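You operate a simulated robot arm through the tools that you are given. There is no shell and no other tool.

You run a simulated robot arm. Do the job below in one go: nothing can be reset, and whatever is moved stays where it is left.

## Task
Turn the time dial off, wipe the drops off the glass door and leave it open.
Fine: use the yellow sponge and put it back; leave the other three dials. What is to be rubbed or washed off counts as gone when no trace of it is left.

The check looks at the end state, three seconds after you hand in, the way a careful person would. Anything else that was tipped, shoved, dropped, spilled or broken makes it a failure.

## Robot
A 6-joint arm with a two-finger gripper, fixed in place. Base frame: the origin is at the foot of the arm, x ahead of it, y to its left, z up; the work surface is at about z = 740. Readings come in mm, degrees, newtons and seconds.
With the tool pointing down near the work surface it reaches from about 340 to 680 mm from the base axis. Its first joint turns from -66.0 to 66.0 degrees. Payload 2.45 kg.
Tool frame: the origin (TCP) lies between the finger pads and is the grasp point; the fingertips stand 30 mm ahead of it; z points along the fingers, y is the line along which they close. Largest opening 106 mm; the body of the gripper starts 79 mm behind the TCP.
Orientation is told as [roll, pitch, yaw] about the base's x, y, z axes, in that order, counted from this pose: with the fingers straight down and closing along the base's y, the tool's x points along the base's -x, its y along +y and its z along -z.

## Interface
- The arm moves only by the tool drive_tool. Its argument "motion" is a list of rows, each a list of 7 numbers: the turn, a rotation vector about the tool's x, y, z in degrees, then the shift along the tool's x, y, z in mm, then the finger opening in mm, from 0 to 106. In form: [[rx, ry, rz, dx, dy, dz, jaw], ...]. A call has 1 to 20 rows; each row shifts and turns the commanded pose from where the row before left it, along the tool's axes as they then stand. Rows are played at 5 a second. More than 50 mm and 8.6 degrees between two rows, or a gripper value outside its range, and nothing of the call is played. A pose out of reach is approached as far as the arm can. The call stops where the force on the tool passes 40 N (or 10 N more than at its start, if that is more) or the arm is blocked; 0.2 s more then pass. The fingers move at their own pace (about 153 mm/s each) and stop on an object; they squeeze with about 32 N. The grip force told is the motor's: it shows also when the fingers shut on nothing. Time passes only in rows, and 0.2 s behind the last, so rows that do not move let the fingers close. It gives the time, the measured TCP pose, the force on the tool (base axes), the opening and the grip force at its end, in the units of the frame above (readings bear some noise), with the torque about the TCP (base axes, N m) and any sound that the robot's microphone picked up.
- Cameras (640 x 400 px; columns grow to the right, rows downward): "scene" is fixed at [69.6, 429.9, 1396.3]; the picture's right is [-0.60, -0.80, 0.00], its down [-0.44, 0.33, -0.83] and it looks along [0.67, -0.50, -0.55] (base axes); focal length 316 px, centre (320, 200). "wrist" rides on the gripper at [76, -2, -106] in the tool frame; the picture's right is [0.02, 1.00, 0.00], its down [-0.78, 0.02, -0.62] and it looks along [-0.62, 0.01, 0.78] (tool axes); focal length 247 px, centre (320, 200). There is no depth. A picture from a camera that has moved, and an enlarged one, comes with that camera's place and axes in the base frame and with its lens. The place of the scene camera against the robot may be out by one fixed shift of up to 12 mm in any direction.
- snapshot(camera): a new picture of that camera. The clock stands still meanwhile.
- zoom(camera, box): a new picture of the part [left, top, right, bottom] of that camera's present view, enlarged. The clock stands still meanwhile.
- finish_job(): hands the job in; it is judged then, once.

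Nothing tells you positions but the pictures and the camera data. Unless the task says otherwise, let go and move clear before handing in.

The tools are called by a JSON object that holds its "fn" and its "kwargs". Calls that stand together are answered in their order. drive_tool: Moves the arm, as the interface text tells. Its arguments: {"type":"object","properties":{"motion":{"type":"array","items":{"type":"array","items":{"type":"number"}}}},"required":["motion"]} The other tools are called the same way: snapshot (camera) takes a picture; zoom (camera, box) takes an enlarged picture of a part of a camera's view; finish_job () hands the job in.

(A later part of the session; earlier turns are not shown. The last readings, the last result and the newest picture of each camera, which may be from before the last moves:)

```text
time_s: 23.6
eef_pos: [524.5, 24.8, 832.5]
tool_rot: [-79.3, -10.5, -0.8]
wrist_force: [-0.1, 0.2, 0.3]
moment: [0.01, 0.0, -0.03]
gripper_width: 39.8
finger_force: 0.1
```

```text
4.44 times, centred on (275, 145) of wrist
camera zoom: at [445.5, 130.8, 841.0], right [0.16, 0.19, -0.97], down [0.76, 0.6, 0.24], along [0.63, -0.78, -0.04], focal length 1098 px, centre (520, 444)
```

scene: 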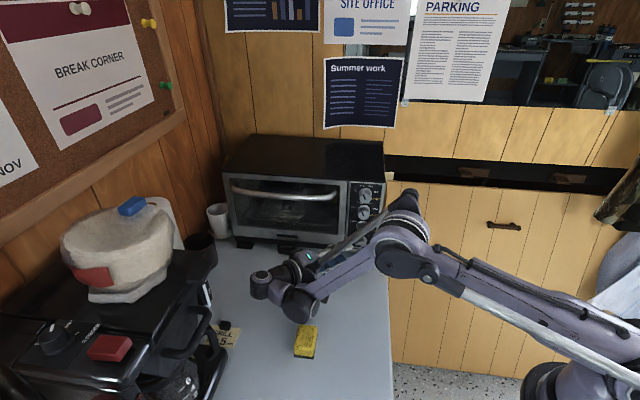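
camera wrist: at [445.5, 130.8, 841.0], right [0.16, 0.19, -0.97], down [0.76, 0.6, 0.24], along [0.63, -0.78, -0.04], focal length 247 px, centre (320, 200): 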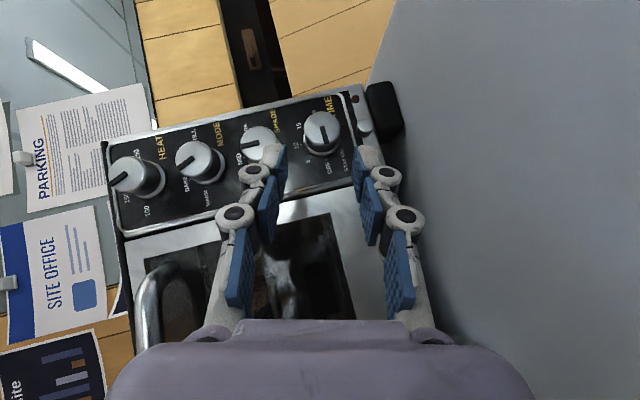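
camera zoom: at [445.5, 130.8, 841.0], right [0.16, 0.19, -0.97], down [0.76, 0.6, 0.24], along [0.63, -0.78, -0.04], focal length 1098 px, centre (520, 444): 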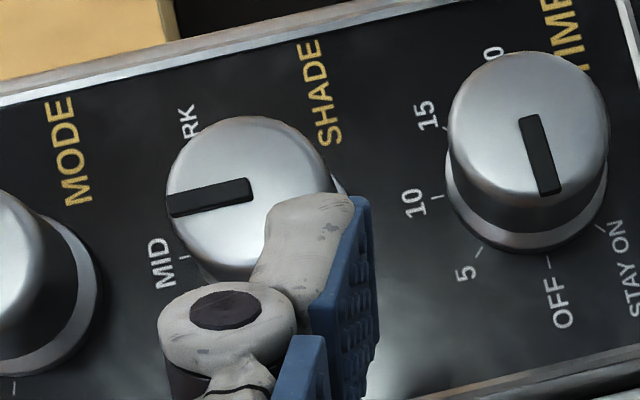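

TIME now points at OFF to within about 1–2°, and SHADE is unchanged. Next I'll back away, lift, and unwind the wrist toward tool-down for the sponge.

{"fn": "drive_tool", "kwargs": {"motion": [[0, 0, 0, 0, 0, -30, 60], [0, 0, 0, -7.3, -38.6, -7.3, 60], [0, 0, 0, -7.3, -38.6, -7.3, 60], [0, 0, 0, -7.3, -38.6, -7.3, 60], [0, 0, 0, -7.3, -38.6, -7.3, 60]]}}

{"fn": "drive_tool", "kwargs": {"motion": [[-5.28, 0, 5.32, 0, 0, 0, 60], [-5.28, 0, 5.32, 0, 0, 0, 60], [-5.28, 0, 5.32, 0, 0, 0, 60], [-5.28, 0, 5.32, 0, 0, 0, 60], [-5.28, 0, 5.32, 0, 0, 0, 60], [-5.28, 0, 5.32, 0, 0, 0, 60], [-5.28, 0, 5.32, 0, 0, 0, 60], [-5.28, 0, 5.32, 0, 0, 0, 60], [-5.28, 0, 5.32, 0, 0, 0, 60], [-5.28, 0, 5.32, 0, 0, 0, 60]]}}

{"fn": "snapshot", "kwargs": {"camera": "scene"}}

```text
time_s: 24.8
eef_pos: [528.1, 45.9, 998.4]
tool_rot: [-79.0, -10.6, -0.6]
wrist_force: [0.2, 0.7, -0.2]
moment: [0.04, 0.0, -0.01]
gripper_width: 59.8
finger_force: 0.0
out of reach, approached as far as the arm can: row 1
```

```text
time_s: 27.0
eef_pos: [527.8, 46.1, 1000.0]
tool_rot: [0.2, -45.1, -45.2]
wrist_force: [0.0, -0.3, 0.3]
moment: [0.0, 0.01, 0.0]
gripper_width: 59.8
finger_force: 0.1
```

```text
taken
```

scene: 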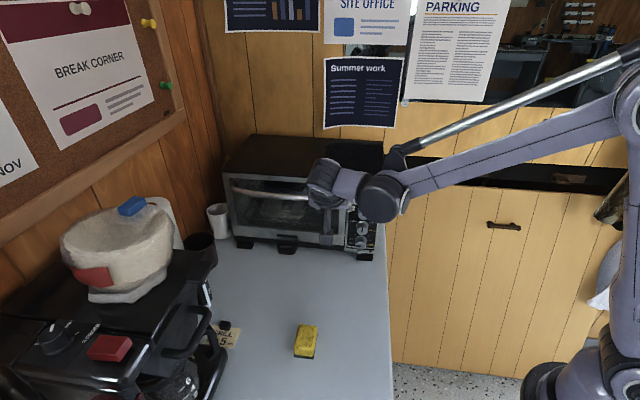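

The sponge is undisturbed. I'll point the tool down and move above it.

{"fn": "drive_tool", "kwargs": {"motion": [[0, 7.5, 0, 0, 0, 0, 80], [0, 7.5, 0, 0, 0, 0, 80], [0, 7.5, 0, 0, 0, 0, 80], [0, 7.5, 0, 0, 0, 0, 80], [0, 7.5, 0, 0, 0, 0, 80], [0, 7.5, 0, 0, 0, 0, 80], [0, 0, 0, 36.6, 6.1, 0, 80], [0, 0, 0, 36.6, 6.1, 0, 80], [0, 0, 0, 36.6, 6.1, 0, 80], [0, 0, 0, 36.6, 6.1, 0, 80], [0, 0, 0, 36.6, 6.1, 0, 80], [0, 0, 0, 0, 0, 0, 80]]}}

{"fn": "snapshot", "kwargs": {"camera": "wrist"}}

{"fn": "zoom", "kwargs": {"camera": "scene", "box": [345, 225, 385, 250]}}

{"fn": "zoom", "kwargs": {"camera": "scene", "box": [210, 130, 400, 265]}}

```text
time_s: 29.6
eef_pos: [419.0, 197.8, 1000.4]
tool_rot: [-0.1, -0.1, -44.9]
wrist_force: [0.5, -0.2, -0.5]
moment: [0.04, -0.03, 0.02]
gripper_width: 79.8
finger_force: 0.0
```

```text
taken
camera wrist: at [362.3, 252.0, 1108.5], right [0.69, 0.72, 0.0], down [0.56, -0.54, 0.62], along [0.45, -0.43, -0.78], focal length 247 px, centre (320, 200)
```

wrist: 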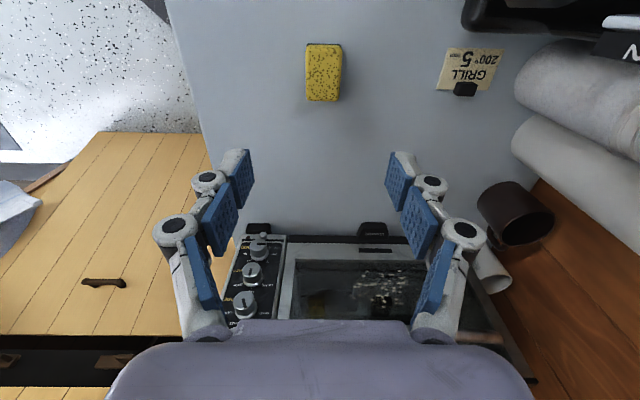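

```text
16.00 times, centred on (365, 238) of scene
camera zoom: at [69.6, 429.9, 1396.3], right [-0.6, -0.8, 0.0], down [-0.44, 0.33, -0.83], along [0.67, -0.5, -0.55], focal length 5060 px, centre (-400, -400)
```

zoom: 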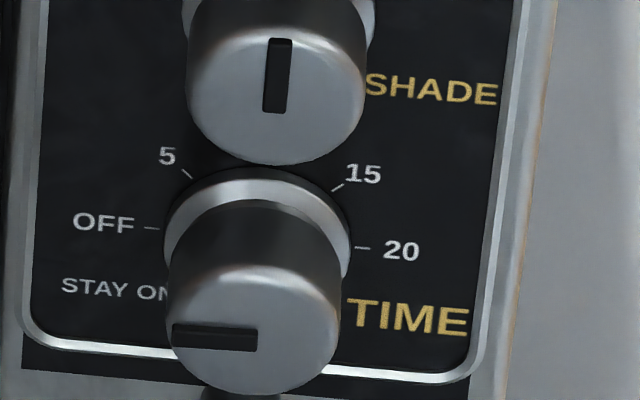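

```text
2.96 times, centred on (305, 198) of scene
camera zoom: at [69.6, 429.9, 1396.3], right [-0.6, -0.8, 0.0], down [-0.44, 0.33, -0.83], along [0.67, -0.5, -0.55], focal length 937 px, centre (364, 207)
```

zoom: 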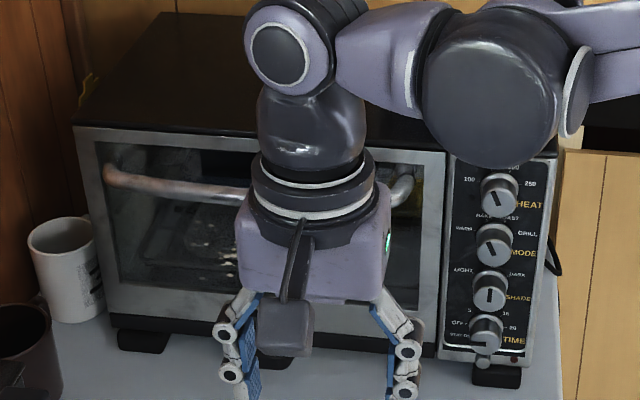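

Everything looks fine apart from the dial, which seems slightly past OFF from this angle. I'll zoom tighter to measure.

{"fn": "zoom", "kwargs": {"camera": "scene", "box": [353, 233, 373, 252]}}

{"fn": "zoom", "kwargs": {"camera": "wrist", "box": [240, 225, 280, 265]}}

{"fn": "zoom", "kwargs": {"camera": "wrist", "box": [290, 30, 360, 110]}}

```text
16.00 times, centred on (363, 242) of scene
camera zoom: at [69.6, 429.9, 1396.3], right [-0.6, -0.8, 0.0], down [-0.44, 0.33, -0.83], along [0.67, -0.5, -0.55], focal length 5060 px, centre (-368, -480)
```

zoom: 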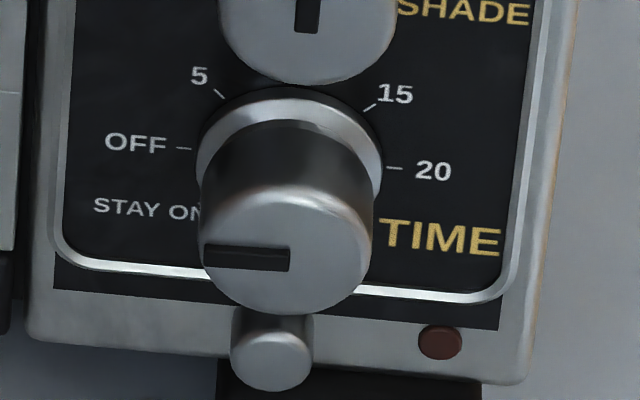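

```text
10.00 times, centred on (260, 245) of wrist
camera zoom: at [362.3, 252.0, 1108.5], right [0.69, 0.72, 0.0], down [0.56, -0.54, 0.62], along [0.45, -0.43, -0.78], focal length 2470 px, centre (920, -250)
```

zoom: 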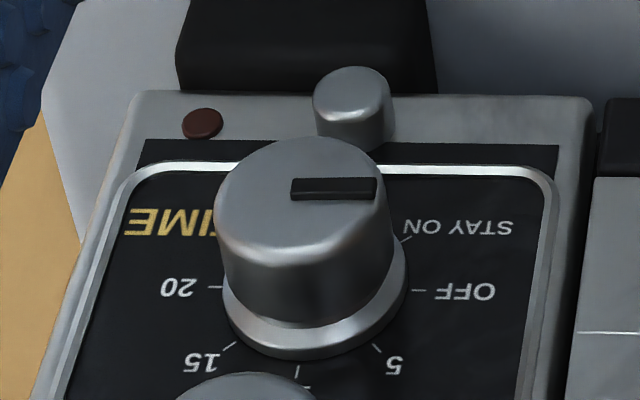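

```text
5.00 times, centred on (325, 70) of wrist
camera zoom: at [362.3, 252.0, 1108.5], right [0.69, 0.72, 0.0], down [0.56, -0.54, 0.62], along [0.45, -0.43, -0.78], focal length 1235 px, centre (295, 850)
```

zoom: 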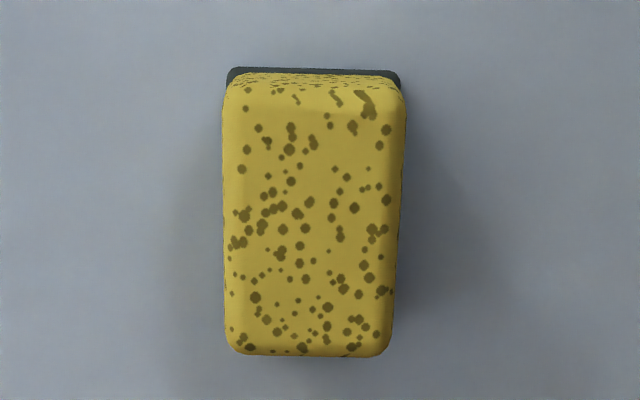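

TIME is within about 3° of OFF, which is good. The sponge is centred near (415,205), aligned with the tool yaw and about 43 mm wide. I'll descend onto it.

{"fn": "drive_tool", "kwargs": {"motion": [[0, 0, 0, 8.3, 2.7, 0, 76], [0, 0, 0, 0, 0, 45, 76], [0, 0, 0, 0, 0, 45, 76], [0, 0, 0, 0, 0, 45, 76], [0, 0, 0, 0, 0, 35, 76], [0, 0, 0, 0, 0, 0, 76]]}}

{"fn": "snapshot", "kwargs": {"camera": "wrist"}}

{"fn": "zoom", "kwargs": {"camera": "scene", "box": [240, 270, 380, 380]}}

```text
time_s: 31.0
eef_pos: [412.7, 205.3, 827.0]
tool_rot: [-0.1, -0.1, -45.0]
wrist_force: [-1.1, 0.3, 0.4]
moment: [-0.03, 0.01, -0.01]
gripper_width: 76.0
finger_force: 0.1
```

```text
taken
camera wrist: at [356.4, 259.0, 933.9], right [0.69, 0.72, 0.0], down [0.57, -0.54, 0.62], along [0.45, -0.43, -0.78], focal length 247 px, centre (320, 200)
```

wrist: 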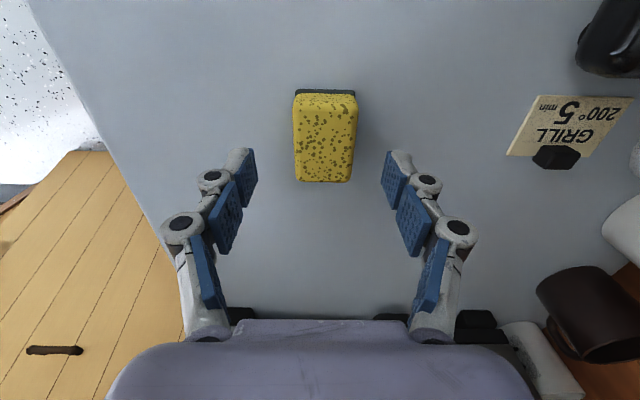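

```text
3.64 times, centred on (310, 325) of scene
camera zoom: at [69.6, 429.9, 1396.3], right [-0.6, -0.8, 0.0], down [-0.44, 0.33, -0.83], along [0.67, -0.5, -0.55], focal length 1150 px, centre (356, -254)
```

zoom: 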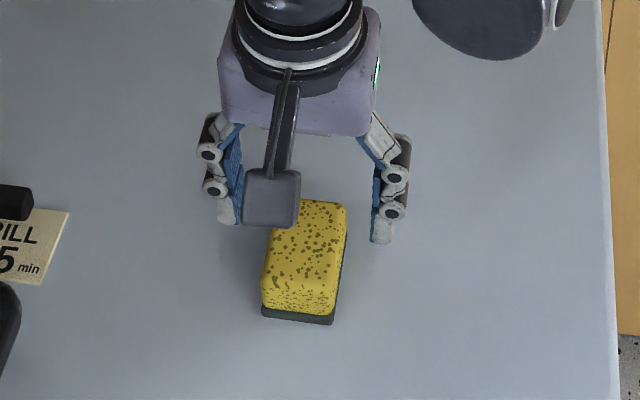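

It's nearly centred. I'll make a small correction, then do the final descent and close.

{"fn": "drive_tool", "kwargs": {"motion": [[0, 0, 0, -3, 2.2, 0, 70], [0, 0, 0, 0, 0, 15, 70], [0, 0, 0, 0, 0, 15, 70], [0, 0, 0, 0, 0, 15, 70], [0, 0, 0, 0, 0, 0, 70]]}}

{"fn": "zoom", "kwargs": {"camera": "wrist", "box": [220, 90, 420, 215]}}

{"fn": "zoom", "kwargs": {"camera": "scene", "box": [260, 290, 360, 370]}}

```text
time_s: 32.2
eef_pos: [418.4, 203.9, 783.7]
tool_rot: [0.0, 0.0, -45.0]
wrist_force: [-0.4, 0.5, 0.6]
moment: [-0.01, 0.0, 0.0]
gripper_width: 69.9
finger_force: 0.1
```

```text
3.20 times, centred on (320, 152) of wrist
camera zoom: at [362.2, 257.2, 890.2], right [0.69, 0.72, 0.0], down [0.57, -0.54, 0.62], along [0.45, -0.43, -0.78], focal length 790 px, centre (320, 352)
```

zoom: 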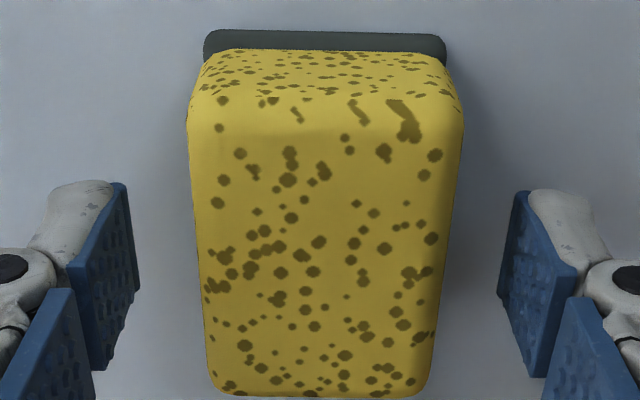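

```text
5.00 times, centred on (310, 330) of scene
camera zoom: at [69.6, 429.9, 1396.3], right [-0.6, -0.8, 0.0], down [-0.44, 0.33, -0.83], along [0.67, -0.5, -0.55], focal length 1581 px, centre (370, -450)
```

zoom: 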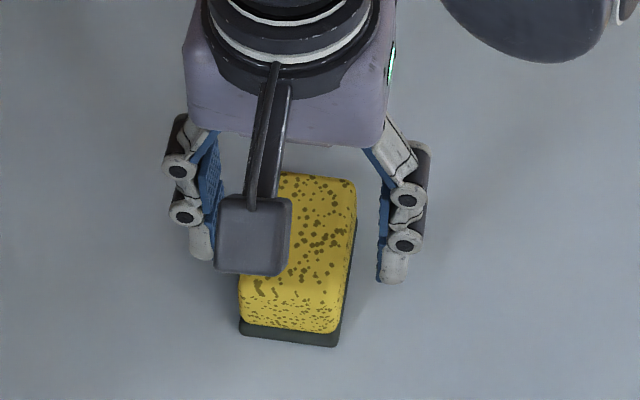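

The fingers straddle the sponge's middle. I'll close and lift a little.

{"fn": "drive_tool", "kwargs": {"motion": [[0, 0, 0, 0, 0, 0, 25], [0, 0, 0, 0, 0, 0, 25], [0, 0, 0, 0, 0, 0, 25], [0, 0, 0, 0, 0, -10, 25], [0, 0, 0, 0, 0, -20, 25], [0, 0, 0, 0, 0, 0, 25]]}}

{"fn": "snapshot", "kwargs": {"camera": "wrist"}}

{"fn": "zoom", "kwargs": {"camera": "scene", "box": [260, 270, 360, 370]}}

```text
time_s: 33.6
eef_pos: [419.1, 203.0, 814.4]
tool_rot: [0.0, -0.1, -45.0]
wrist_force: [-0.6, 1.1, -0.3]
moment: [0.02, 0.02, 0.0]
gripper_width: 42.9
finger_force: 31.8
```

```text
taken
camera wrist: at [363.1, 257.3, 921.0], right [0.69, 0.72, 0.0], down [0.57, -0.54, 0.62], along [0.45, -0.43, -0.78], focal length 247 px, centre (320, 200)
```

wrist: 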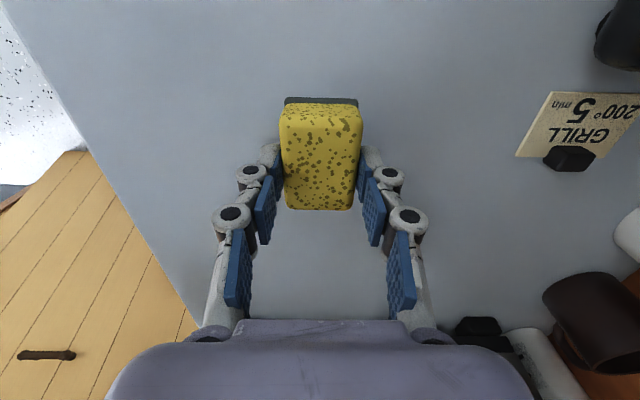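

```text
4.00 times, centred on (310, 320) of scene
camera zoom: at [69.6, 429.9, 1396.3], right [-0.6, -0.8, 0.0], down [-0.44, 0.33, -0.83], along [0.67, -0.5, -0.55], focal length 1265 px, centre (360, -280)
```

zoom: 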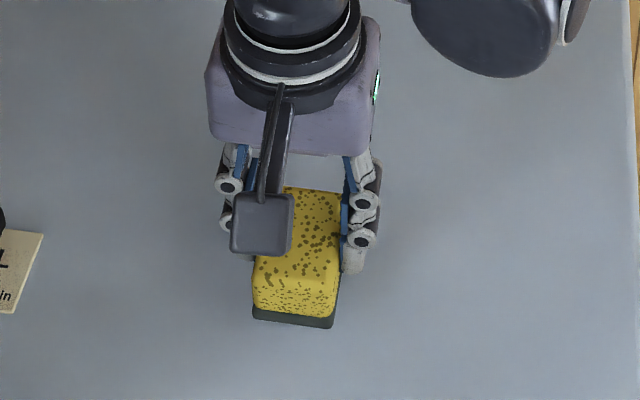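

The sponge is gripped, its underside about 44 mm ahead of the TCP. I'll carry it in front of the door, then pitch the tool horizontal to face the glass.

{"fn": "drive_tool", "kwargs": {"motion": [[0, 0, 0, 0, 0, -40, 25], [0, 0, 0, -37.5, 26.3, -10, 25], [0, 0, 0, -37.5, 26.3, -10, 25], [0, 0, 0, -37.5, 26.3, -8, 25], [0, 0, 0, -37.5, 26.3, -8, 25], [0, -7.5, 0, 0, 0, 0, 25], [0, -7.5, 0, 0, 0, 0, 25], [0, -7.5, 0, 0, 0, 0, 25], [0, -7.5, 0, 0, 0, 0, 25], [0, -7.5, 0, 0, 0, 0, 25], [0, -7.5, 0, 0, 0, 0, 25], [0, -7.5, 0, 0, 0, 0, 25], [0, -7.5, 0, 0, 0, 0, 25], [0, -7.5, 0, 0, 0, 0, 25], [0, -7.5, 0, 0, 0, 0, 25], [0, -7.5, 0, 0, 0, 0, 25], [0, -7.5, 0, 0, 0, 0, 25], [0, 0, 0, 0, 0, 0, 25]]}}

{"fn": "snapshot", "kwargs": {"camera": "wrist"}}

{"fn": "snapshot", "kwargs": {"camera": "scene"}}

```text
time_s: 37.4
eef_pos: [599.8, 173.1, 890.4]
tool_rot: [171.5, -89.8, 143.5]
wrist_force: [-0.2, -1.5, -0.1]
moment: [0.01, 0.0, 0.02]
gripper_width: 42.7
finger_force: 32.0
```

```text
taken
camera wrist: at [521.7, 246.9, 813.8], right [0.71, 0.71, -0.02], down [-0.43, 0.45, 0.78], along [0.56, -0.54, 0.62], focal length 247 px, centre (320, 200)
```

wrist: 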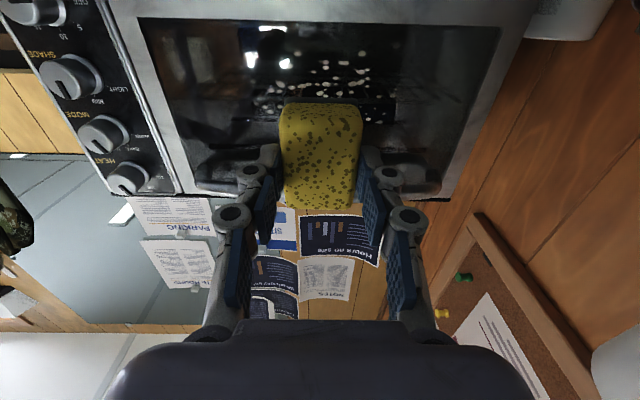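

```text
taken
```

scene: 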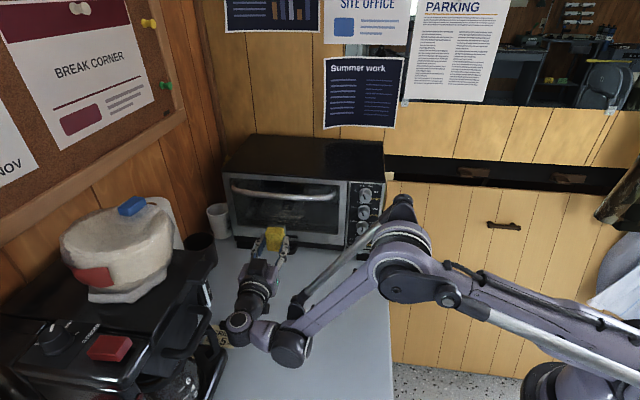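

The sponge faces the door squarely. I'll shift to the right edge of the drop region and approach the glass.

{"fn": "drive_tool", "kwargs": {"motion": [[0, 0, 0, 11, -28, 0, 25], [0, 0, 0, 11, -28, 0, 25], [0, 0, 0, 0, 0, 25, 25], [0, 0, 0, 0, 0, 25, 25], [0, 0, 0, 0, 0, 20, 25], [0, 0, 0, 0, 0, 8, 25], [0, 0, 0, 0, 0, 0, 25]]}}

{"fn": "snapshot", "kwargs": {"camera": "wrist"}}

{"fn": "zoom", "kwargs": {"camera": "scene", "box": [210, 160, 370, 270]}}

```text
time_s: 39.0
eef_pos: [614.3, 77.8, 869.2]
tool_rot: [174.3, -89.8, 140.6]
wrist_force: [0.8, -0.4, -1.0]
moment: [0.04, 0.01, 0.01]
gripper_width: 42.5
finger_force: 31.6
```

```text
taken
camera wrist: at [536.3, 153.0, 792.3], right [0.71, 0.71, -0.02], down [-0.43, 0.45, 0.78], along [0.56, -0.54, 0.62], focal length 247 px, centre (320, 200)
```

wrist: 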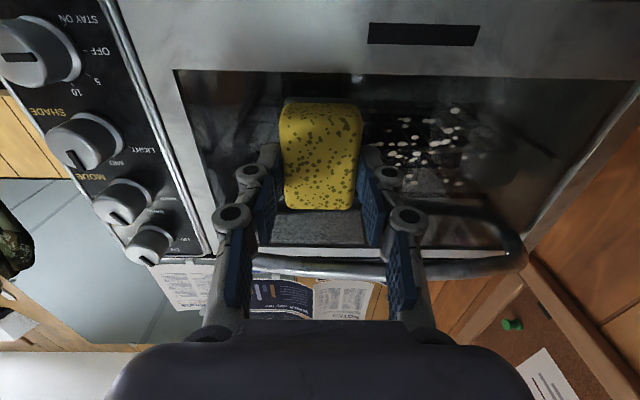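

```text
3.64 times, centred on (290, 215) of scene
camera zoom: at [69.7, 429.9, 1396.3], right [-0.6, -0.8, 0.0], down [-0.44, 0.33, -0.83], along [0.67, -0.5, -0.55], focal length 1150 px, centre (429, 146)
```

zoom: 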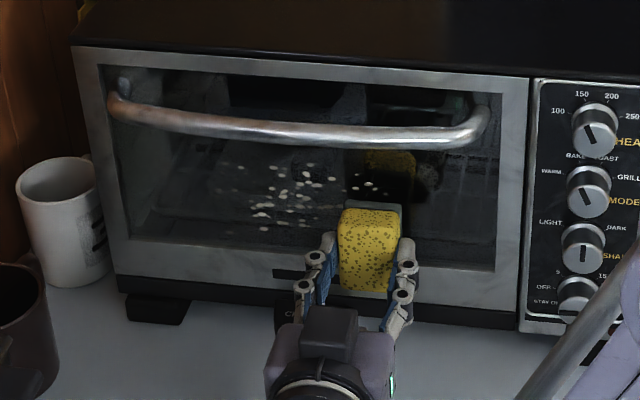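

The sponge is close (its reflection shows in the glass). I'll make contact gently.

{"fn": "drive_tool", "kwargs": {"motion": [[0, 0, 0, 0, 0, 5, 25], [0, 0, 0, 0, 0, 3, 25], [0, 0, 0, 0, 0, 2, 25], [0, 0, 0, 0, 0, 0, 25]]}}

```text
time_s: 40.0
eef_pos: [620.8, 70.7, 867.6]
tool_rot: [174.2, -89.9, 140.8]
wrist_force: [-0.1, -0.4, -1.0]
moment: [0.03, 0.03, 0.0]
gripper_width: 42.8
finger_force: 32.3
```

{"fn": "drive_tool", "kwargs": {"motion": [[0, 0, 0, 0, 0, 2, 25], [0, 0, 0, 0, 0, 2, 25], [0, 0, 0, 0, 0, 0, 25]]}}

```text
time_s: 40.8
eef_pos: [623.6, 67.8, 867.6]
tool_rot: [174.6, -89.9, 140.5]
wrist_force: [0.3, 0.4, -0.7]
moment: [0.02, 0.0, 0.0]
gripper_width: 42.8
finger_force: 32.5
```

{"fn": "drive_tool", "kwargs": {"motion": [[0, 0, 0, 0, 0, 2, 25], [0, 0, 0, 0, 0, 0, 25]]}}

{"fn": "drive_tool", "kwargs": {"motion": [[0, 0, 0, 0, 0, 2, 25], [0, 0, 0, 0, 0, 0, 25]]}}

{"fn": "zoom", "kwargs": {"camera": "scene", "box": [260, 190, 340, 250]}}

```text
time_s: 41.4
eef_pos: [626.0, 67.0, 867.4]
tool_rot: [175.8, -89.9, 139.3]
wrist_force: [-3.6, 2.5, -0.3]
moment: [-0.01, 0.04, -0.11]
gripper_width: 42.8
finger_force: 31.7
```

```text
time_s: 42.0
eef_pos: [625.6, 66.4, 867.6]
tool_rot: [164.5, -90.0, 150.6]
wrist_force: [-23.3, 15.9, -3.1]
moment: [0.13, 0.15, -0.45]
gripper_width: 42.7
finger_force: 32.1
```

```text
6.67 times, centred on (300, 220) of scene
camera zoom: at [69.1, 430.3, 1396.2], right [-0.6, -0.8, 0.0], down [-0.44, 0.33, -0.83], along [0.67, -0.5, -0.55], focal length 2109 px, centre (453, 67)
```

zoom: 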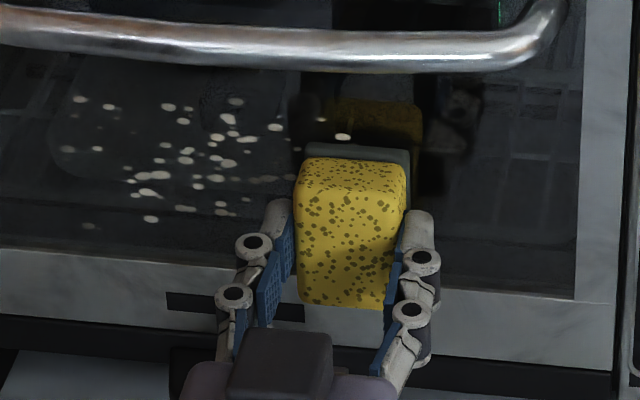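

Contact was made at about 28 N, mostly on the sponge's right edge. I'll trim the yaw ~1° to flatten it and ease the force.

{"fn": "drive_tool", "kwargs": {"motion": [[1.0, 0, 0, 0, 0, -1, 25], [0, 0, 0, 0, 0, 0, 25]]}}

```text
time_s: 42.6
eef_pos: [626.7, 66.9, 868.6]
tool_rot: [171.5, -90.0, 142.7]
wrist_force: [-15.9, 13.9, -3.2]
moment: [0.12, 0.12, 0.28]
gripper_width: 42.7
finger_force: 32.5
```

{"fn": "drive_tool", "kwargs": {"motion": [[-0.4, 0.3, 0, 0, 0, 0, 25], [0, 0, 0, 0, 6, 0, 25], [0, 0, 0, 0, 6, 0, 25], [0, 0, 0, 0, 6, 0, 25], [0, 0, 0, 0, 6, 0, 25]]}}

{"fn": "zoom", "kwargs": {"camera": "scene", "box": [250, 190, 330, 250]}}

{"fn": "snapshot", "kwargs": {"camera": "wrist"}}

```text
time_s: 43.8
eef_pos: [642.1, 82.8, 869.0]
tool_rot: [6.3, -89.9, -52.1]
wrist_force: [-33.4, 13.8, 0.1]
moment: [-0.12, -0.15, -0.51]
gripper_width: 42.5
finger_force: 32.0
```

```text
6.67 times, centred on (290, 220) of scene
camera zoom: at [68.8, 430.3, 1396.3], right [-0.6, -0.8, 0.0], down [-0.44, 0.33, -0.83], along [0.67, -0.5, -0.55], focal length 2109 px, centre (520, 67)
```

zoom: 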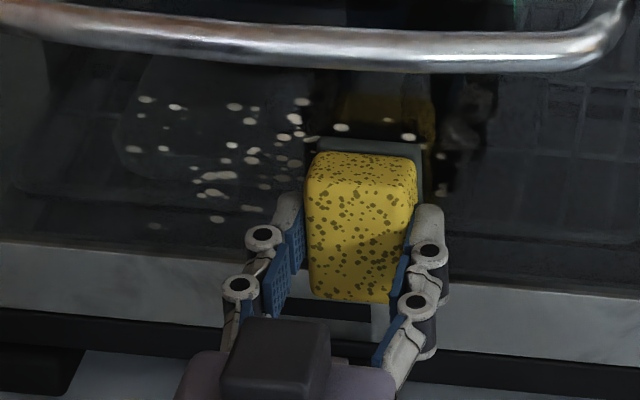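

```text
taken
camera wrist: at [566.4, 158.4, 793.2], right [0.72, 0.7, -0.02], down [-0.42, 0.46, 0.78], along [0.56, -0.55, 0.62], focal length 247 px, centre (320, 200)
```

wrist: 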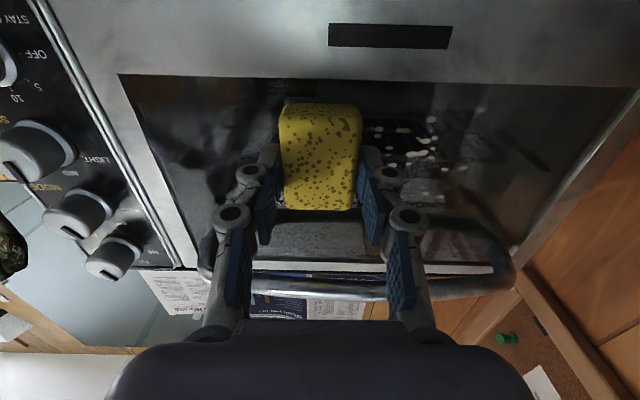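

{"fn": "zoom", "kwargs": {"camera": "scene", "box": [285, 200, 325, 230]}}

{"fn": "zoom", "kwargs": {"camera": "wrist", "box": [220, 70, 300, 150]}}

```text
13.33 times, centred on (305, 215) of scene
camera zoom: at [68.8, 430.3, 1396.3], right [-0.6, -0.8, 0.0], down [-0.44, 0.33, -0.83], along [0.67, -0.5, -0.55], focal length 4217 px, centre (520, 0)
```

zoom: 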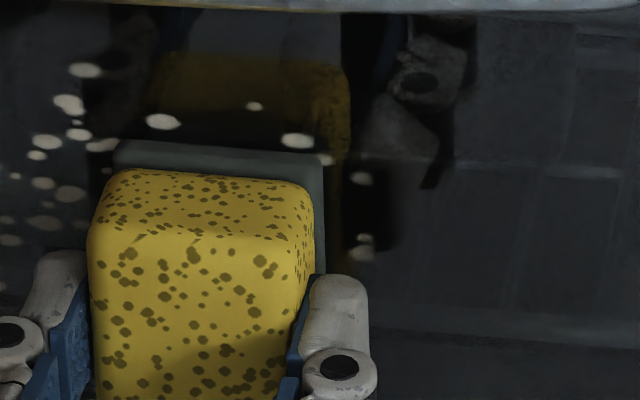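

```text
5.00 times, centred on (260, 110) of wrist
camera zoom: at [566.4, 158.4, 793.2], right [0.72, 0.7, -0.02], down [-0.42, 0.46, 0.78], along [0.56, -0.55, 0.62], focal length 1235 px, centre (620, 650)
```

zoom: 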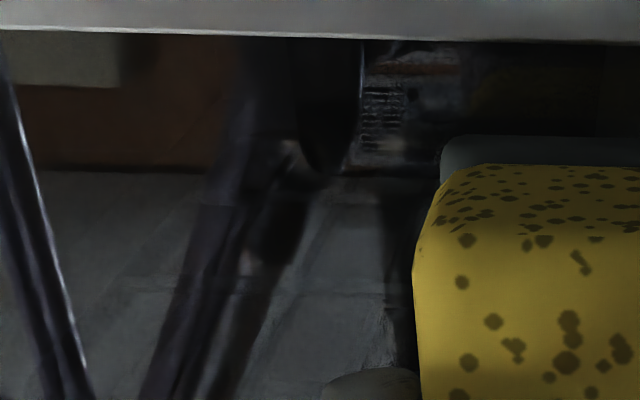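

Two drops that the sponge passed over still seem to be there, so they may be on the inner face. I'll finish this sweep with the pad better aligned to be sure.

{"fn": "drive_tool", "kwargs": {"motion": [[0.5, 0, 0, 0, 0, -1, 25], [0, 0, 0, 0, 8, 0, 25], [0, 0, 0, 0, 8, 0, 25], [0, 0, 0, 0, 8, 0, 25], [0, 0, 0, 0, 8, 0, 25], [0, 0, 0, 0, 8, 0, 25]]}}

{"fn": "zoom", "kwargs": {"camera": "scene", "box": [250, 190, 330, 250]}}

```text
time_s: 45.2
eef_pos: [671.5, 110.5, 869.3]
tool_rot: [6.4, -89.8, -52.5]
wrist_force: [-21.3, 9.2, -1.9]
moment: [-0.04, -0.01, -0.17]
gripper_width: 42.8
finger_force: 32.7
```

```text
6.67 times, centred on (290, 220) of scene
camera zoom: at [69.1, 430.2, 1396.3], right [-0.6, -0.8, 0.0], down [-0.44, 0.33, -0.83], along [0.67, -0.5, -0.55], focal length 2109 px, centre (520, 67)
```

zoom: 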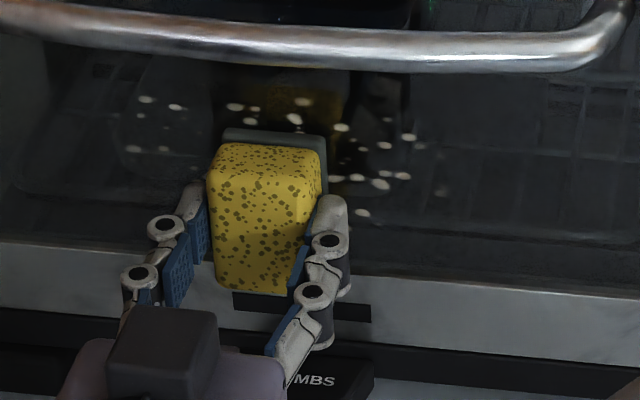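

{"fn": "zoom", "kwargs": {"camera": "scene", "box": [285, 200, 325, 230]}}

{"fn": "zoom", "kwargs": {"camera": "scene", "box": [296, 205, 312, 223]}}

```text
13.33 times, centred on (305, 215) of scene
camera zoom: at [69.1, 430.2, 1396.3], right [-0.6, -0.8, 0.0], down [-0.44, 0.33, -0.83], along [0.67, -0.5, -0.55], focal length 4217 px, centre (520, 0)
```

zoom: 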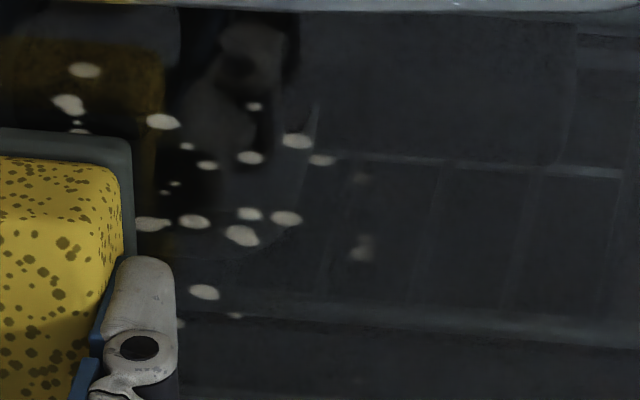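

```text
16.00 times, centred on (304, 214) of scene
camera zoom: at [69.1, 430.2, 1396.3], right [-0.6, -0.8, 0.0], down [-0.44, 0.33, -0.83], along [0.67, -0.5, -0.55], focal length 5060 px, centre (576, -24)
```

zoom: 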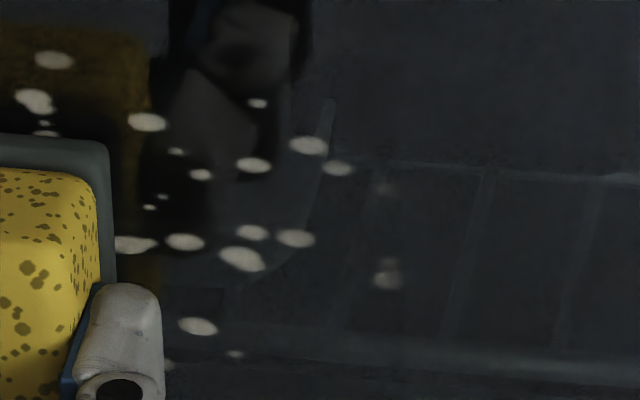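

All the central drops survived direct rubbing, so they're on the inner side of the glass and the door must be opened first. I'll back off and return the sponge to its spot for now.

{"fn": "drive_tool", "kwargs": {"motion": [[0, 0, 0, 0, 0, -15, 25], [0, 0, 0, 0, 0, -40, 25], [0, 0, 0, 0, 0, -40, 25], [-1.1, -0.3, 0, 0, 0, 0, 25], [0, 7.5, 0, 0, 0, 0, 25], [0, 7.5, 0, 0, 0, 0, 25], [0, 7.5, 0, 0, 0, 0, 25], [0, 7.5, 0, 0, 0, 0, 25], [0, 7.5, 0, 0, 0, 0, 25], [0, 7.5, 0, 0, 0, 0, 25], [0, 7.5, 0, 0, 0, 0, 25], [0, 7.5, 0, 0, 0, 0, 25], [0, 7.5, 0, 0, 0, 0, 25], [0, 7.5, 0, 0, 0, 0, 25], [0, 7.5, 0, 0, 0, 0, 25], [0, 7.5, 0, 0, 0, 0, 25], [0, 0, 0, 0, 0, 0, 25]]}}

{"fn": "snapshot", "kwargs": {"camera": "wrist"}}

{"fn": "zoom", "kwargs": {"camera": "scene", "box": [250, 195, 330, 245]}}

{"fn": "snapshot", "kwargs": {"camera": "scene"}}

```text
time_s: 48.8
eef_pos: [607.2, 179.0, 869.6]
tool_rot: [0.0, 0.0, -44.9]
wrist_force: [1.1, -0.5, 0.0]
moment: [-0.01, -0.03, -0.02]
gripper_width: 42.4
finger_force: 31.9
```

```text
taken
camera wrist: at [550.2, 233.4, 975.6], right [0.69, 0.72, 0.0], down [0.57, -0.54, 0.62], along [0.45, -0.43, -0.78], focal length 247 px, centre (320, 200)
```

wrist: 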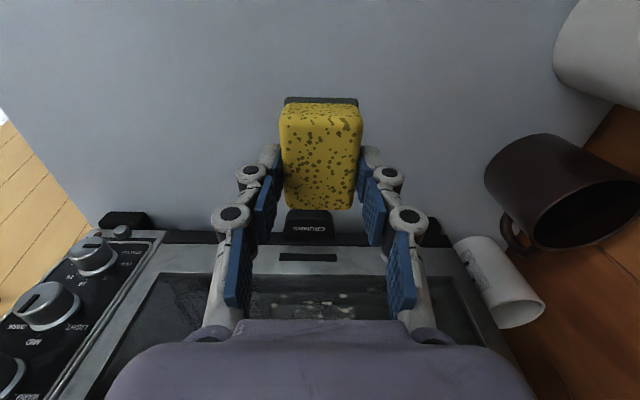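

```text
8.00 times, centred on (290, 220) of scene
camera zoom: at [69.7, 429.9, 1396.3], right [-0.6, -0.8, 0.0], down [-0.44, 0.33, -0.83], along [0.67, -0.5, -0.55], focal length 2530 px, centre (560, 40)
```

zoom: 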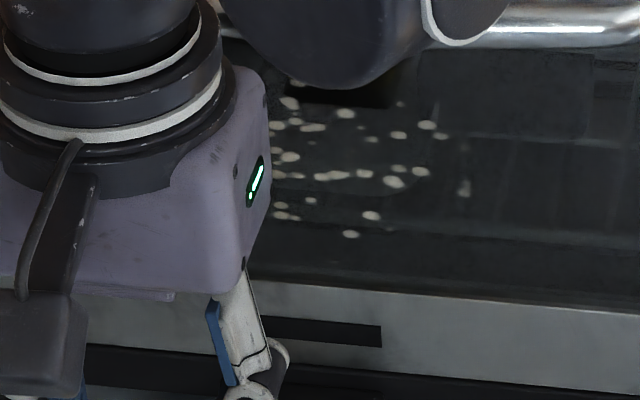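

```text
taken
```

scene: 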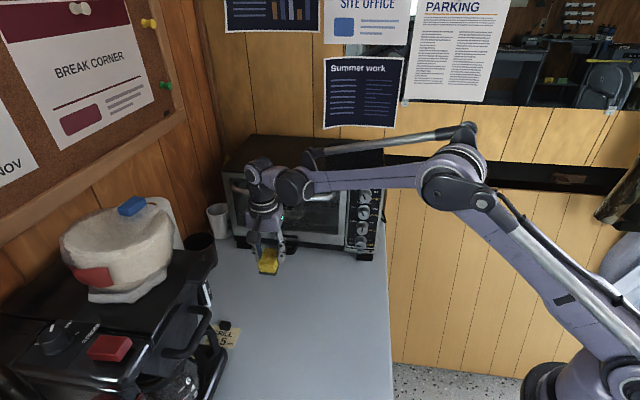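

I'll return the sponge to where I picked it up.

{"fn": "drive_tool", "kwargs": {"motion": [[0, 0, 0, 37.8, -29, 0, 25], [0, 0, 0, 37.8, -29, 0, 25], [0, 0, 0, 37.8, -29, 0, 25], [0, 0, 0, 37.8, -29, 0, 25], [0, 0, 0, 0, 0, 40, 25], [0, 0, 0, 0, 0, 30, 25], [0, 0, 0, 0, 0, 0, 25]]}}

```text
time_s: 50.4
eef_pos: [415.1, 204.7, 797.9]
tool_rot: [-0.1, -0.1, -45.0]
wrist_force: [-1.1, 0.7, 0.2]
moment: [-0.02, -0.01, -0.01]
gripper_width: 42.7
finger_force: 31.9
```

{"fn": "drive_tool", "kwargs": {"motion": [[0, 0, 0, -2.5, 1.5, 6, 25], [0, 0, 0, 0, 0, 5, 25], [0, 0, 0, 0, 0, 2, 25], [0, 0, 0, 0, 0, 0, 25]]}}

```text
time_s: 51.4
eef_pos: [419.9, 204.0, 786.4]
tool_rot: [0.1, 0.0, -45.0]
wrist_force: [-0.3, 0.8, 37.3]
moment: [0.0, 0.03, 0.01]
gripper_width: 42.8
finger_force: 32.2
```

{"fn": "drive_tool", "kwargs": {"motion": [[0, 0, 0, 0, 0, -3.5, 25], [0, 0, 0, 0, 0, 0, 70], [0, 0, 0, 0, 0, 0, 70], [0, 0, 0, 0, 0, -20, 70], [0, 0, 0, 0, 0, -40, 70], [0, 0, 0, 0, 0, -45, 70], [0, 0, 0, 0, 0, -45, 70], [0, 0, 0, 0, 0, -45, 70], [0, 0, 0, 0, 0, 0, 70]]}}

{"fn": "snapshot", "kwargs": {"camera": "wrist"}}

{"fn": "snapshot", "kwargs": {"camera": "scene"}}

```text
time_s: 53.4
eef_pos: [419.2, 203.2, 988.0]
tool_rot: [0.0, -0.1, -45.0]
wrist_force: [-0.8, 0.2, -0.1]
moment: [-0.01, 0.01, 0.01]
gripper_width: 70.2
finger_force: 0.0
```

```text
taken
camera wrist: at [362.3, 257.4, 1094.3], right [0.69, 0.72, 0.0], down [0.57, -0.54, 0.62], along [0.45, -0.43, -0.78], focal length 247 px, centre (320, 200)
```

wrist: 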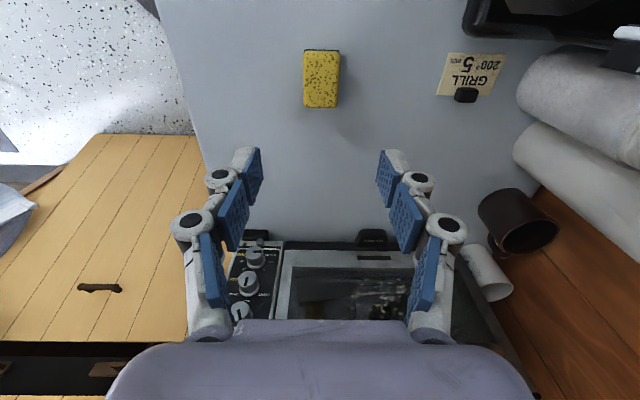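

```text
taken
```

scene: 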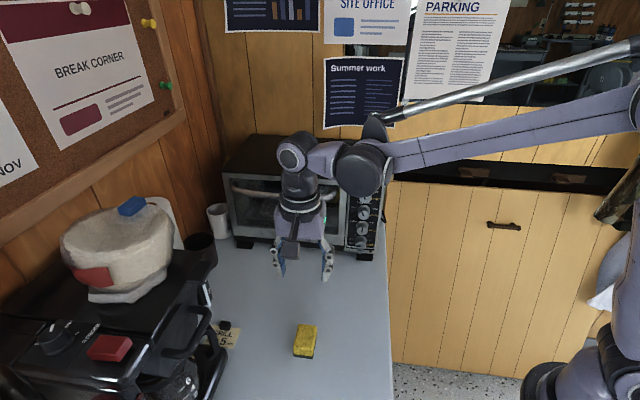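

The sponge is back in place. Now I'll position the wrist camera to see the door handle and triangulate it.

{"fn": "drive_tool", "kwargs": {"motion": [[0, 0, 0, 0, 0, -42, 70], [0, 0, 0, -38, 25.8, 0, 70], [0, 0, 0, -38, 25.8, 0, 70], [0, 0, 0, -38, 25.8, 0, 70], [0, 0, 0, -38, 25.8, 0, 70], [0, -7.5, 0, 0, 0, 0, 70], [0, -7.5, 0, 0, 0, 0, 70], [0, -7.5, 0, 0, 0, 0, 70], [0, -7.5, 0, 0, 0, 0, 70], [0, 0, 0, 0, 0, 0, 70]]}}

{"fn": "snapshot", "kwargs": {"camera": "wrist"}}

{"fn": "snapshot", "kwargs": {"camera": "scene"}}

```text
time_s: 55.6
eef_pos: [599.3, 168.5, 1026.7]
tool_rot: [0.0, -30.3, -45.0]
wrist_force: [0.1, 0.3, 0.1]
moment: [-0.04, 0.02, -0.04]
gripper_width: 70.1
finger_force: 0.1
```

```text
taken
camera wrist: at [513.0, 253.4, 1080.3], right [0.69, 0.72, -0.01], down [0.27, -0.25, 0.93], along [0.67, -0.65, -0.36], focal length 247 px, centre (320, 200)
```

wrist: 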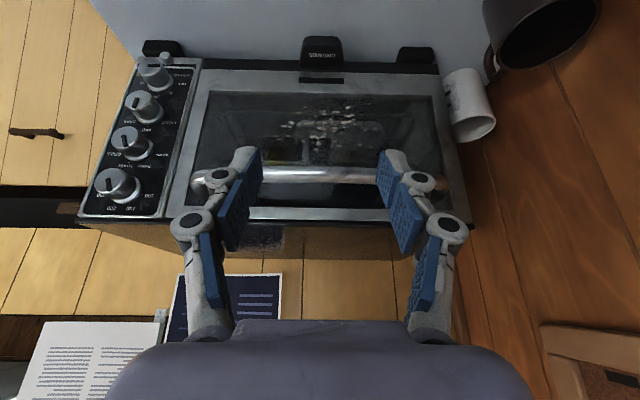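

```text
taken
```

scene: 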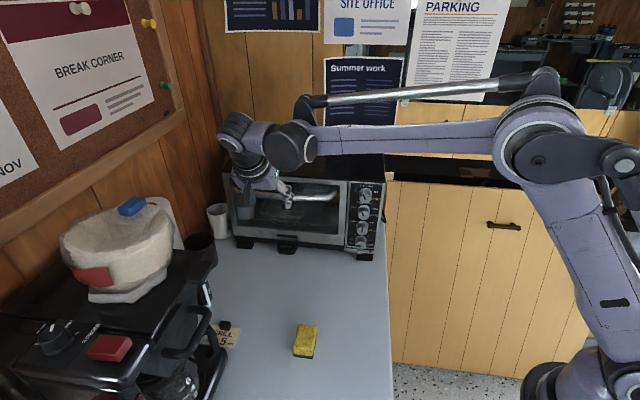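

{"fn": "zoom", "kwargs": {"camera": "wrist", "box": [180, 130, 470, 240]}}

{"fn": "zoom", "kwargs": {"camera": "wrist", "box": [270, 140, 370, 230]}}

```text
2.21 times, centred on (325, 185) of wrist
camera zoom: at [513.0, 253.4, 1080.3], right [0.69, 0.72, -0.01], down [0.27, -0.25, 0.93], along [0.67, -0.65, -0.36], focal length 545 px, centre (309, 233)
```

zoom: 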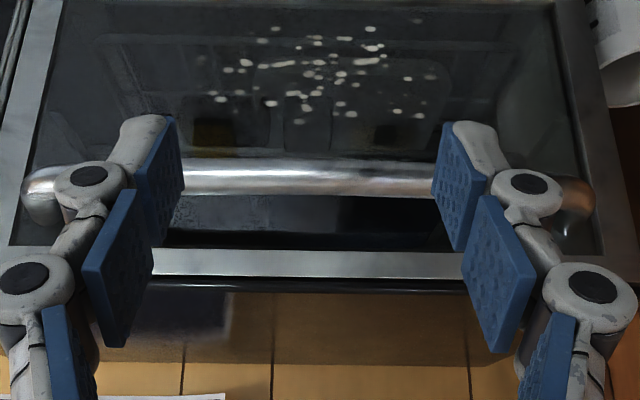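

```text
4.44 times, centred on (320, 185) of wrist
camera zoom: at [513.0, 253.4, 1080.3], right [0.69, 0.72, -0.01], down [0.27, -0.25, 0.93], along [0.67, -0.65, -0.36], focal length 1098 px, centre (320, 267)
```

zoom: 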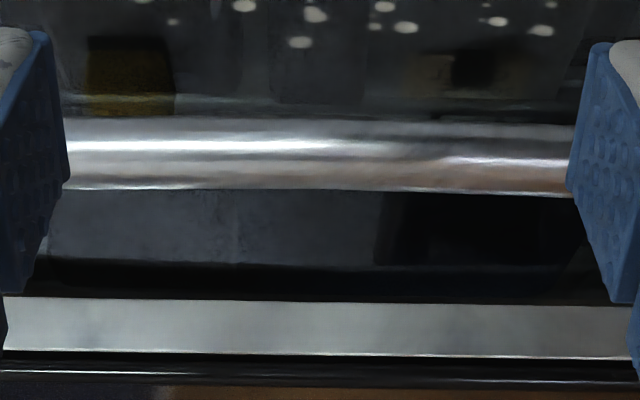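

The handle bar is ~15 mm thick, centred near n≈34 mm out from the panel at z≈969. I'll grip it from above-front at 45°, with the jaws rolled 90° to close across the bar, starting with a standoff pose for a check view.

{"fn": "drive_tool", "kwargs": {"motion": [[0, -7.35, 0, 0, 0, 0, 60], [0, -7.35, 0, 0, 0, 0, 60], [0, 0, -7.5, 0, 0, 0, 50], [0, 0, -7.5, 0, 0, 0, 50], [0, 0, -7.5, 0, 0, 0, 50], [0, 0, -7.5, 0, 0, 0, 50], [0, 0, -7.5, 0, 0, 0, 50], [0, 0, -7.5, 0, 0, 0, 50], [0, 0, -7.5, 0, 0, 0, 50], [0, 0, -7.5, 0, 0, 0, 50], [0, 0, -7.5, 0, 0, 0, 50], [0, 0, -7.5, 0, 0, 0, 50], [0, 0, -7.5, 0, 0, 0, 50], [0, 0, -7.5, 0, 0, 0, 50], [0, 0, 0, 0, 0, 0, 40]]}}

{"fn": "snapshot", "kwargs": {"camera": "wrist"}}

{"fn": "snapshot", "kwargs": {"camera": "scene"}}

```text
time_s: 58.8
eef_pos: [599.7, 170.0, 1025.6]
tool_rot: [-44.8, 0.1, 45.1]
wrist_force: [-0.1, 0.7, -0.1]
moment: [-0.02, -0.02, 0.02]
gripper_width: 39.8
finger_force: 0.0
```

```text
taken
camera wrist: at [493.5, 168.4, 1103.4], right [-0.52, 0.48, -0.7], down [0.23, 0.87, 0.43], along [0.82, 0.06, -0.57], focal length 247 px, centre (320, 200)
```

wrist: 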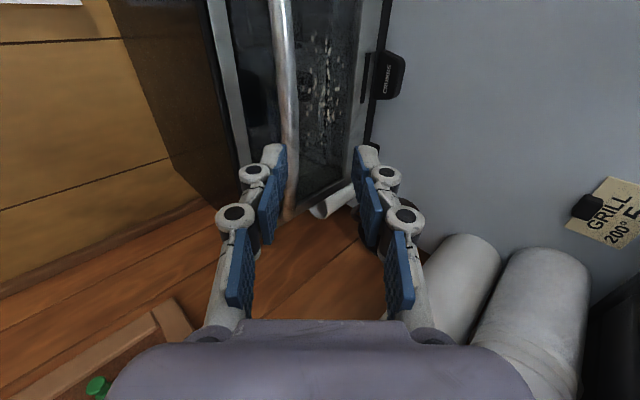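

```text
taken
```

scene: 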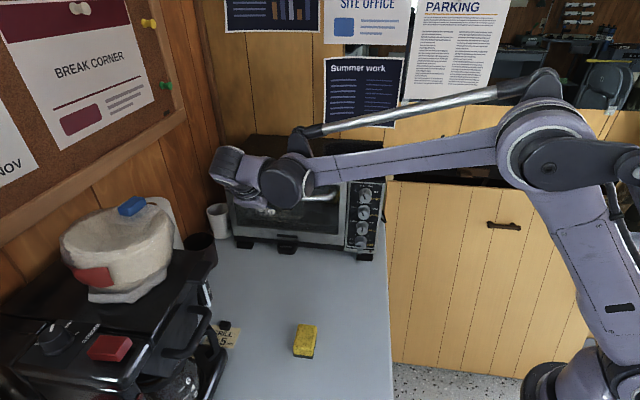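

This view looks right along the bar. I'll shift laterally to line the bar up between the pads and advance partway.

{"fn": "drive_tool", "kwargs": {"motion": [[0, 0, 0, 0, -15.5, 10, 36], [0, 0, 0, 0, -15, 20, 36], [0, 0, 0, 0, 0, 15, 36], [0, 0, 0, 0, 0, 0, 36]]}}

{"fn": "snapshot", "kwargs": {"camera": "wrist"}}

{"fn": "zoom", "kwargs": {"camera": "wrist", "box": [230, 60, 410, 220]}}

```text
time_s: 59.8
eef_pos: [638.3, 130.6, 1015.6]
tool_rot: [-44.9, 0.0, 45.0]
wrist_force: [0.1, -0.4, 0.4]
moment: [0.01, 0.0, -0.01]
gripper_width: 36.0
finger_force: 0.0
```

```text
taken
camera wrist: at [530.9, 129.8, 1092.7], right [-0.52, 0.49, -0.7], down [0.23, 0.87, 0.43], along [0.82, 0.06, -0.57], focal length 247 px, centre (320, 200)
```

wrist: 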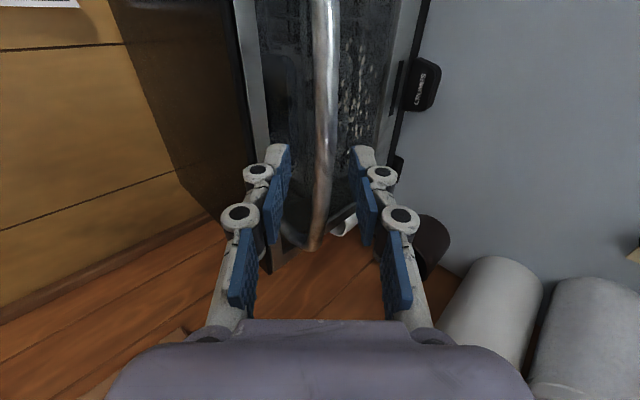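

```text
2.50 times, centred on (320, 140) of wrist
camera zoom: at [530.9, 129.8, 1092.7], right [-0.52, 0.49, -0.7], down [0.23, 0.87, 0.43], along [0.82, 0.06, -0.57], focal length 617 px, centre (320, 350)
```

zoom: 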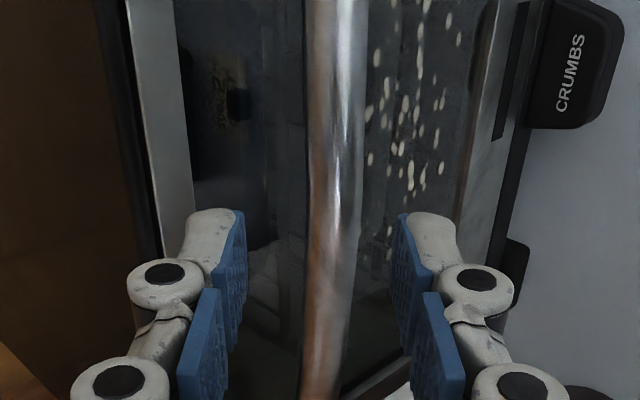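

{"fn": "drive_tool", "kwargs": {"motion": [[0, 0, 0, 0, 2.2, 10, 34], [0, 0, 0, 0, 0, 12, 34], [0, 0, 0, 0, 0, 10, 34], [0, 0, 0, 0, 0, 0, 34]]}}

{"fn": "zoom", "kwargs": {"camera": "wrist", "box": [230, 60, 410, 220]}}

{"fn": "zoom", "kwargs": {"camera": "scene", "box": [200, 130, 340, 260]}}

```text
time_s: 60.8
eef_pos: [653.7, 115.2, 989.1]
tool_rot: [-44.9, 0.1, 45.0]
wrist_force: [0.3, 0.6, 0.4]
moment: [-0.01, -0.03, 0.03]
gripper_width: 34.0
finger_force: 0.1
```

```text
2.50 times, centred on (320, 140) of wrist
camera zoom: at [545.9, 115.4, 1067.0], right [-0.52, 0.49, -0.7], down [0.24, 0.87, 0.43], along [0.82, 0.06, -0.57], focal length 617 px, centre (320, 350)
```

zoom: 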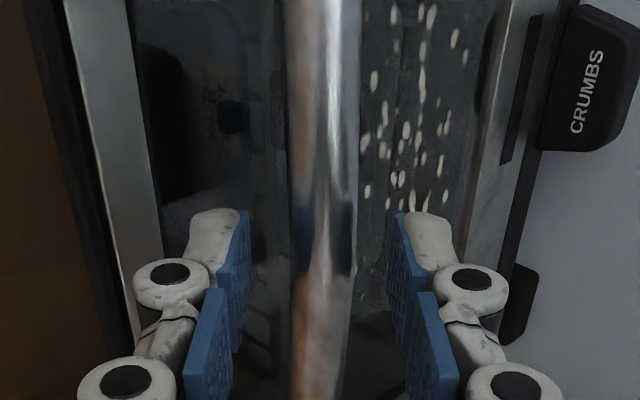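

```text
3.08 times, centred on (270, 195) of scene
camera zoom: at [69.6, 429.9, 1396.3], right [-0.6, -0.8, 0.0], down [-0.44, 0.33, -0.83], along [0.67, -0.5, -0.55], focal length 973 px, centre (474, 215)
```

zoom: 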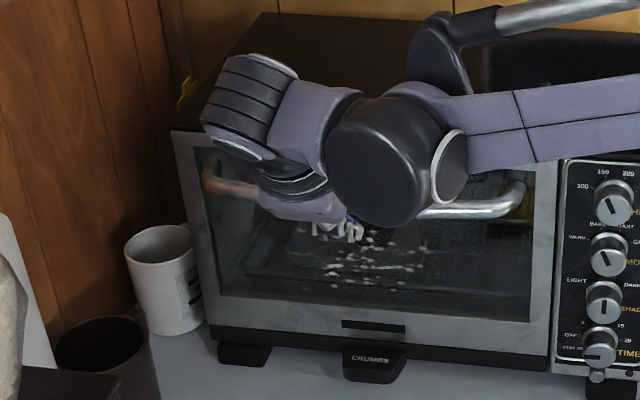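

The bar is centred between the pads. I'll advance the last ~12 mm and close on it.

{"fn": "drive_tool", "kwargs": {"motion": [[0, 0, 0, 0, 0, 6, 34], [0, 0, 0, 0, 0, 6, 34], [0, 0, 0, 0, 0, 0, 34]]}}

{"fn": "zoom", "kwargs": {"camera": "wrist", "box": [230, 60, 410, 220]}}

```text
time_s: 61.6
eef_pos: [660.5, 111.1, 983.6]
tool_rot: [-44.8, 0.0, 45.1]
wrist_force: [1.3, -0.3, 0.1]
moment: [0.0, 0.01, -0.02]
gripper_width: 33.7
finger_force: 0.0
```

```text
2.50 times, centred on (320, 140) of wrist
camera zoom: at [552.8, 109.8, 1059.1], right [-0.52, 0.49, -0.7], down [0.23, 0.87, 0.43], along [0.82, 0.06, -0.57], focal length 617 px, centre (320, 350)
```

zoom: 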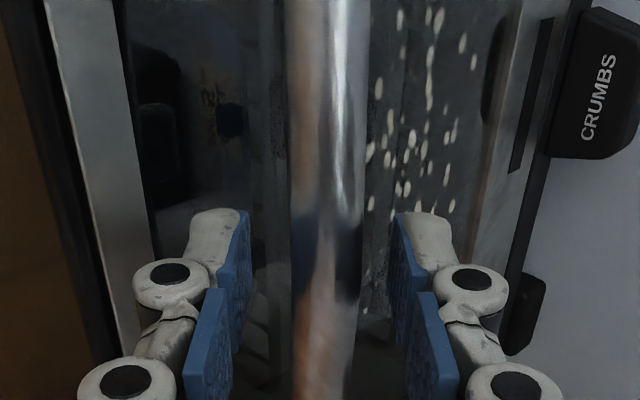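

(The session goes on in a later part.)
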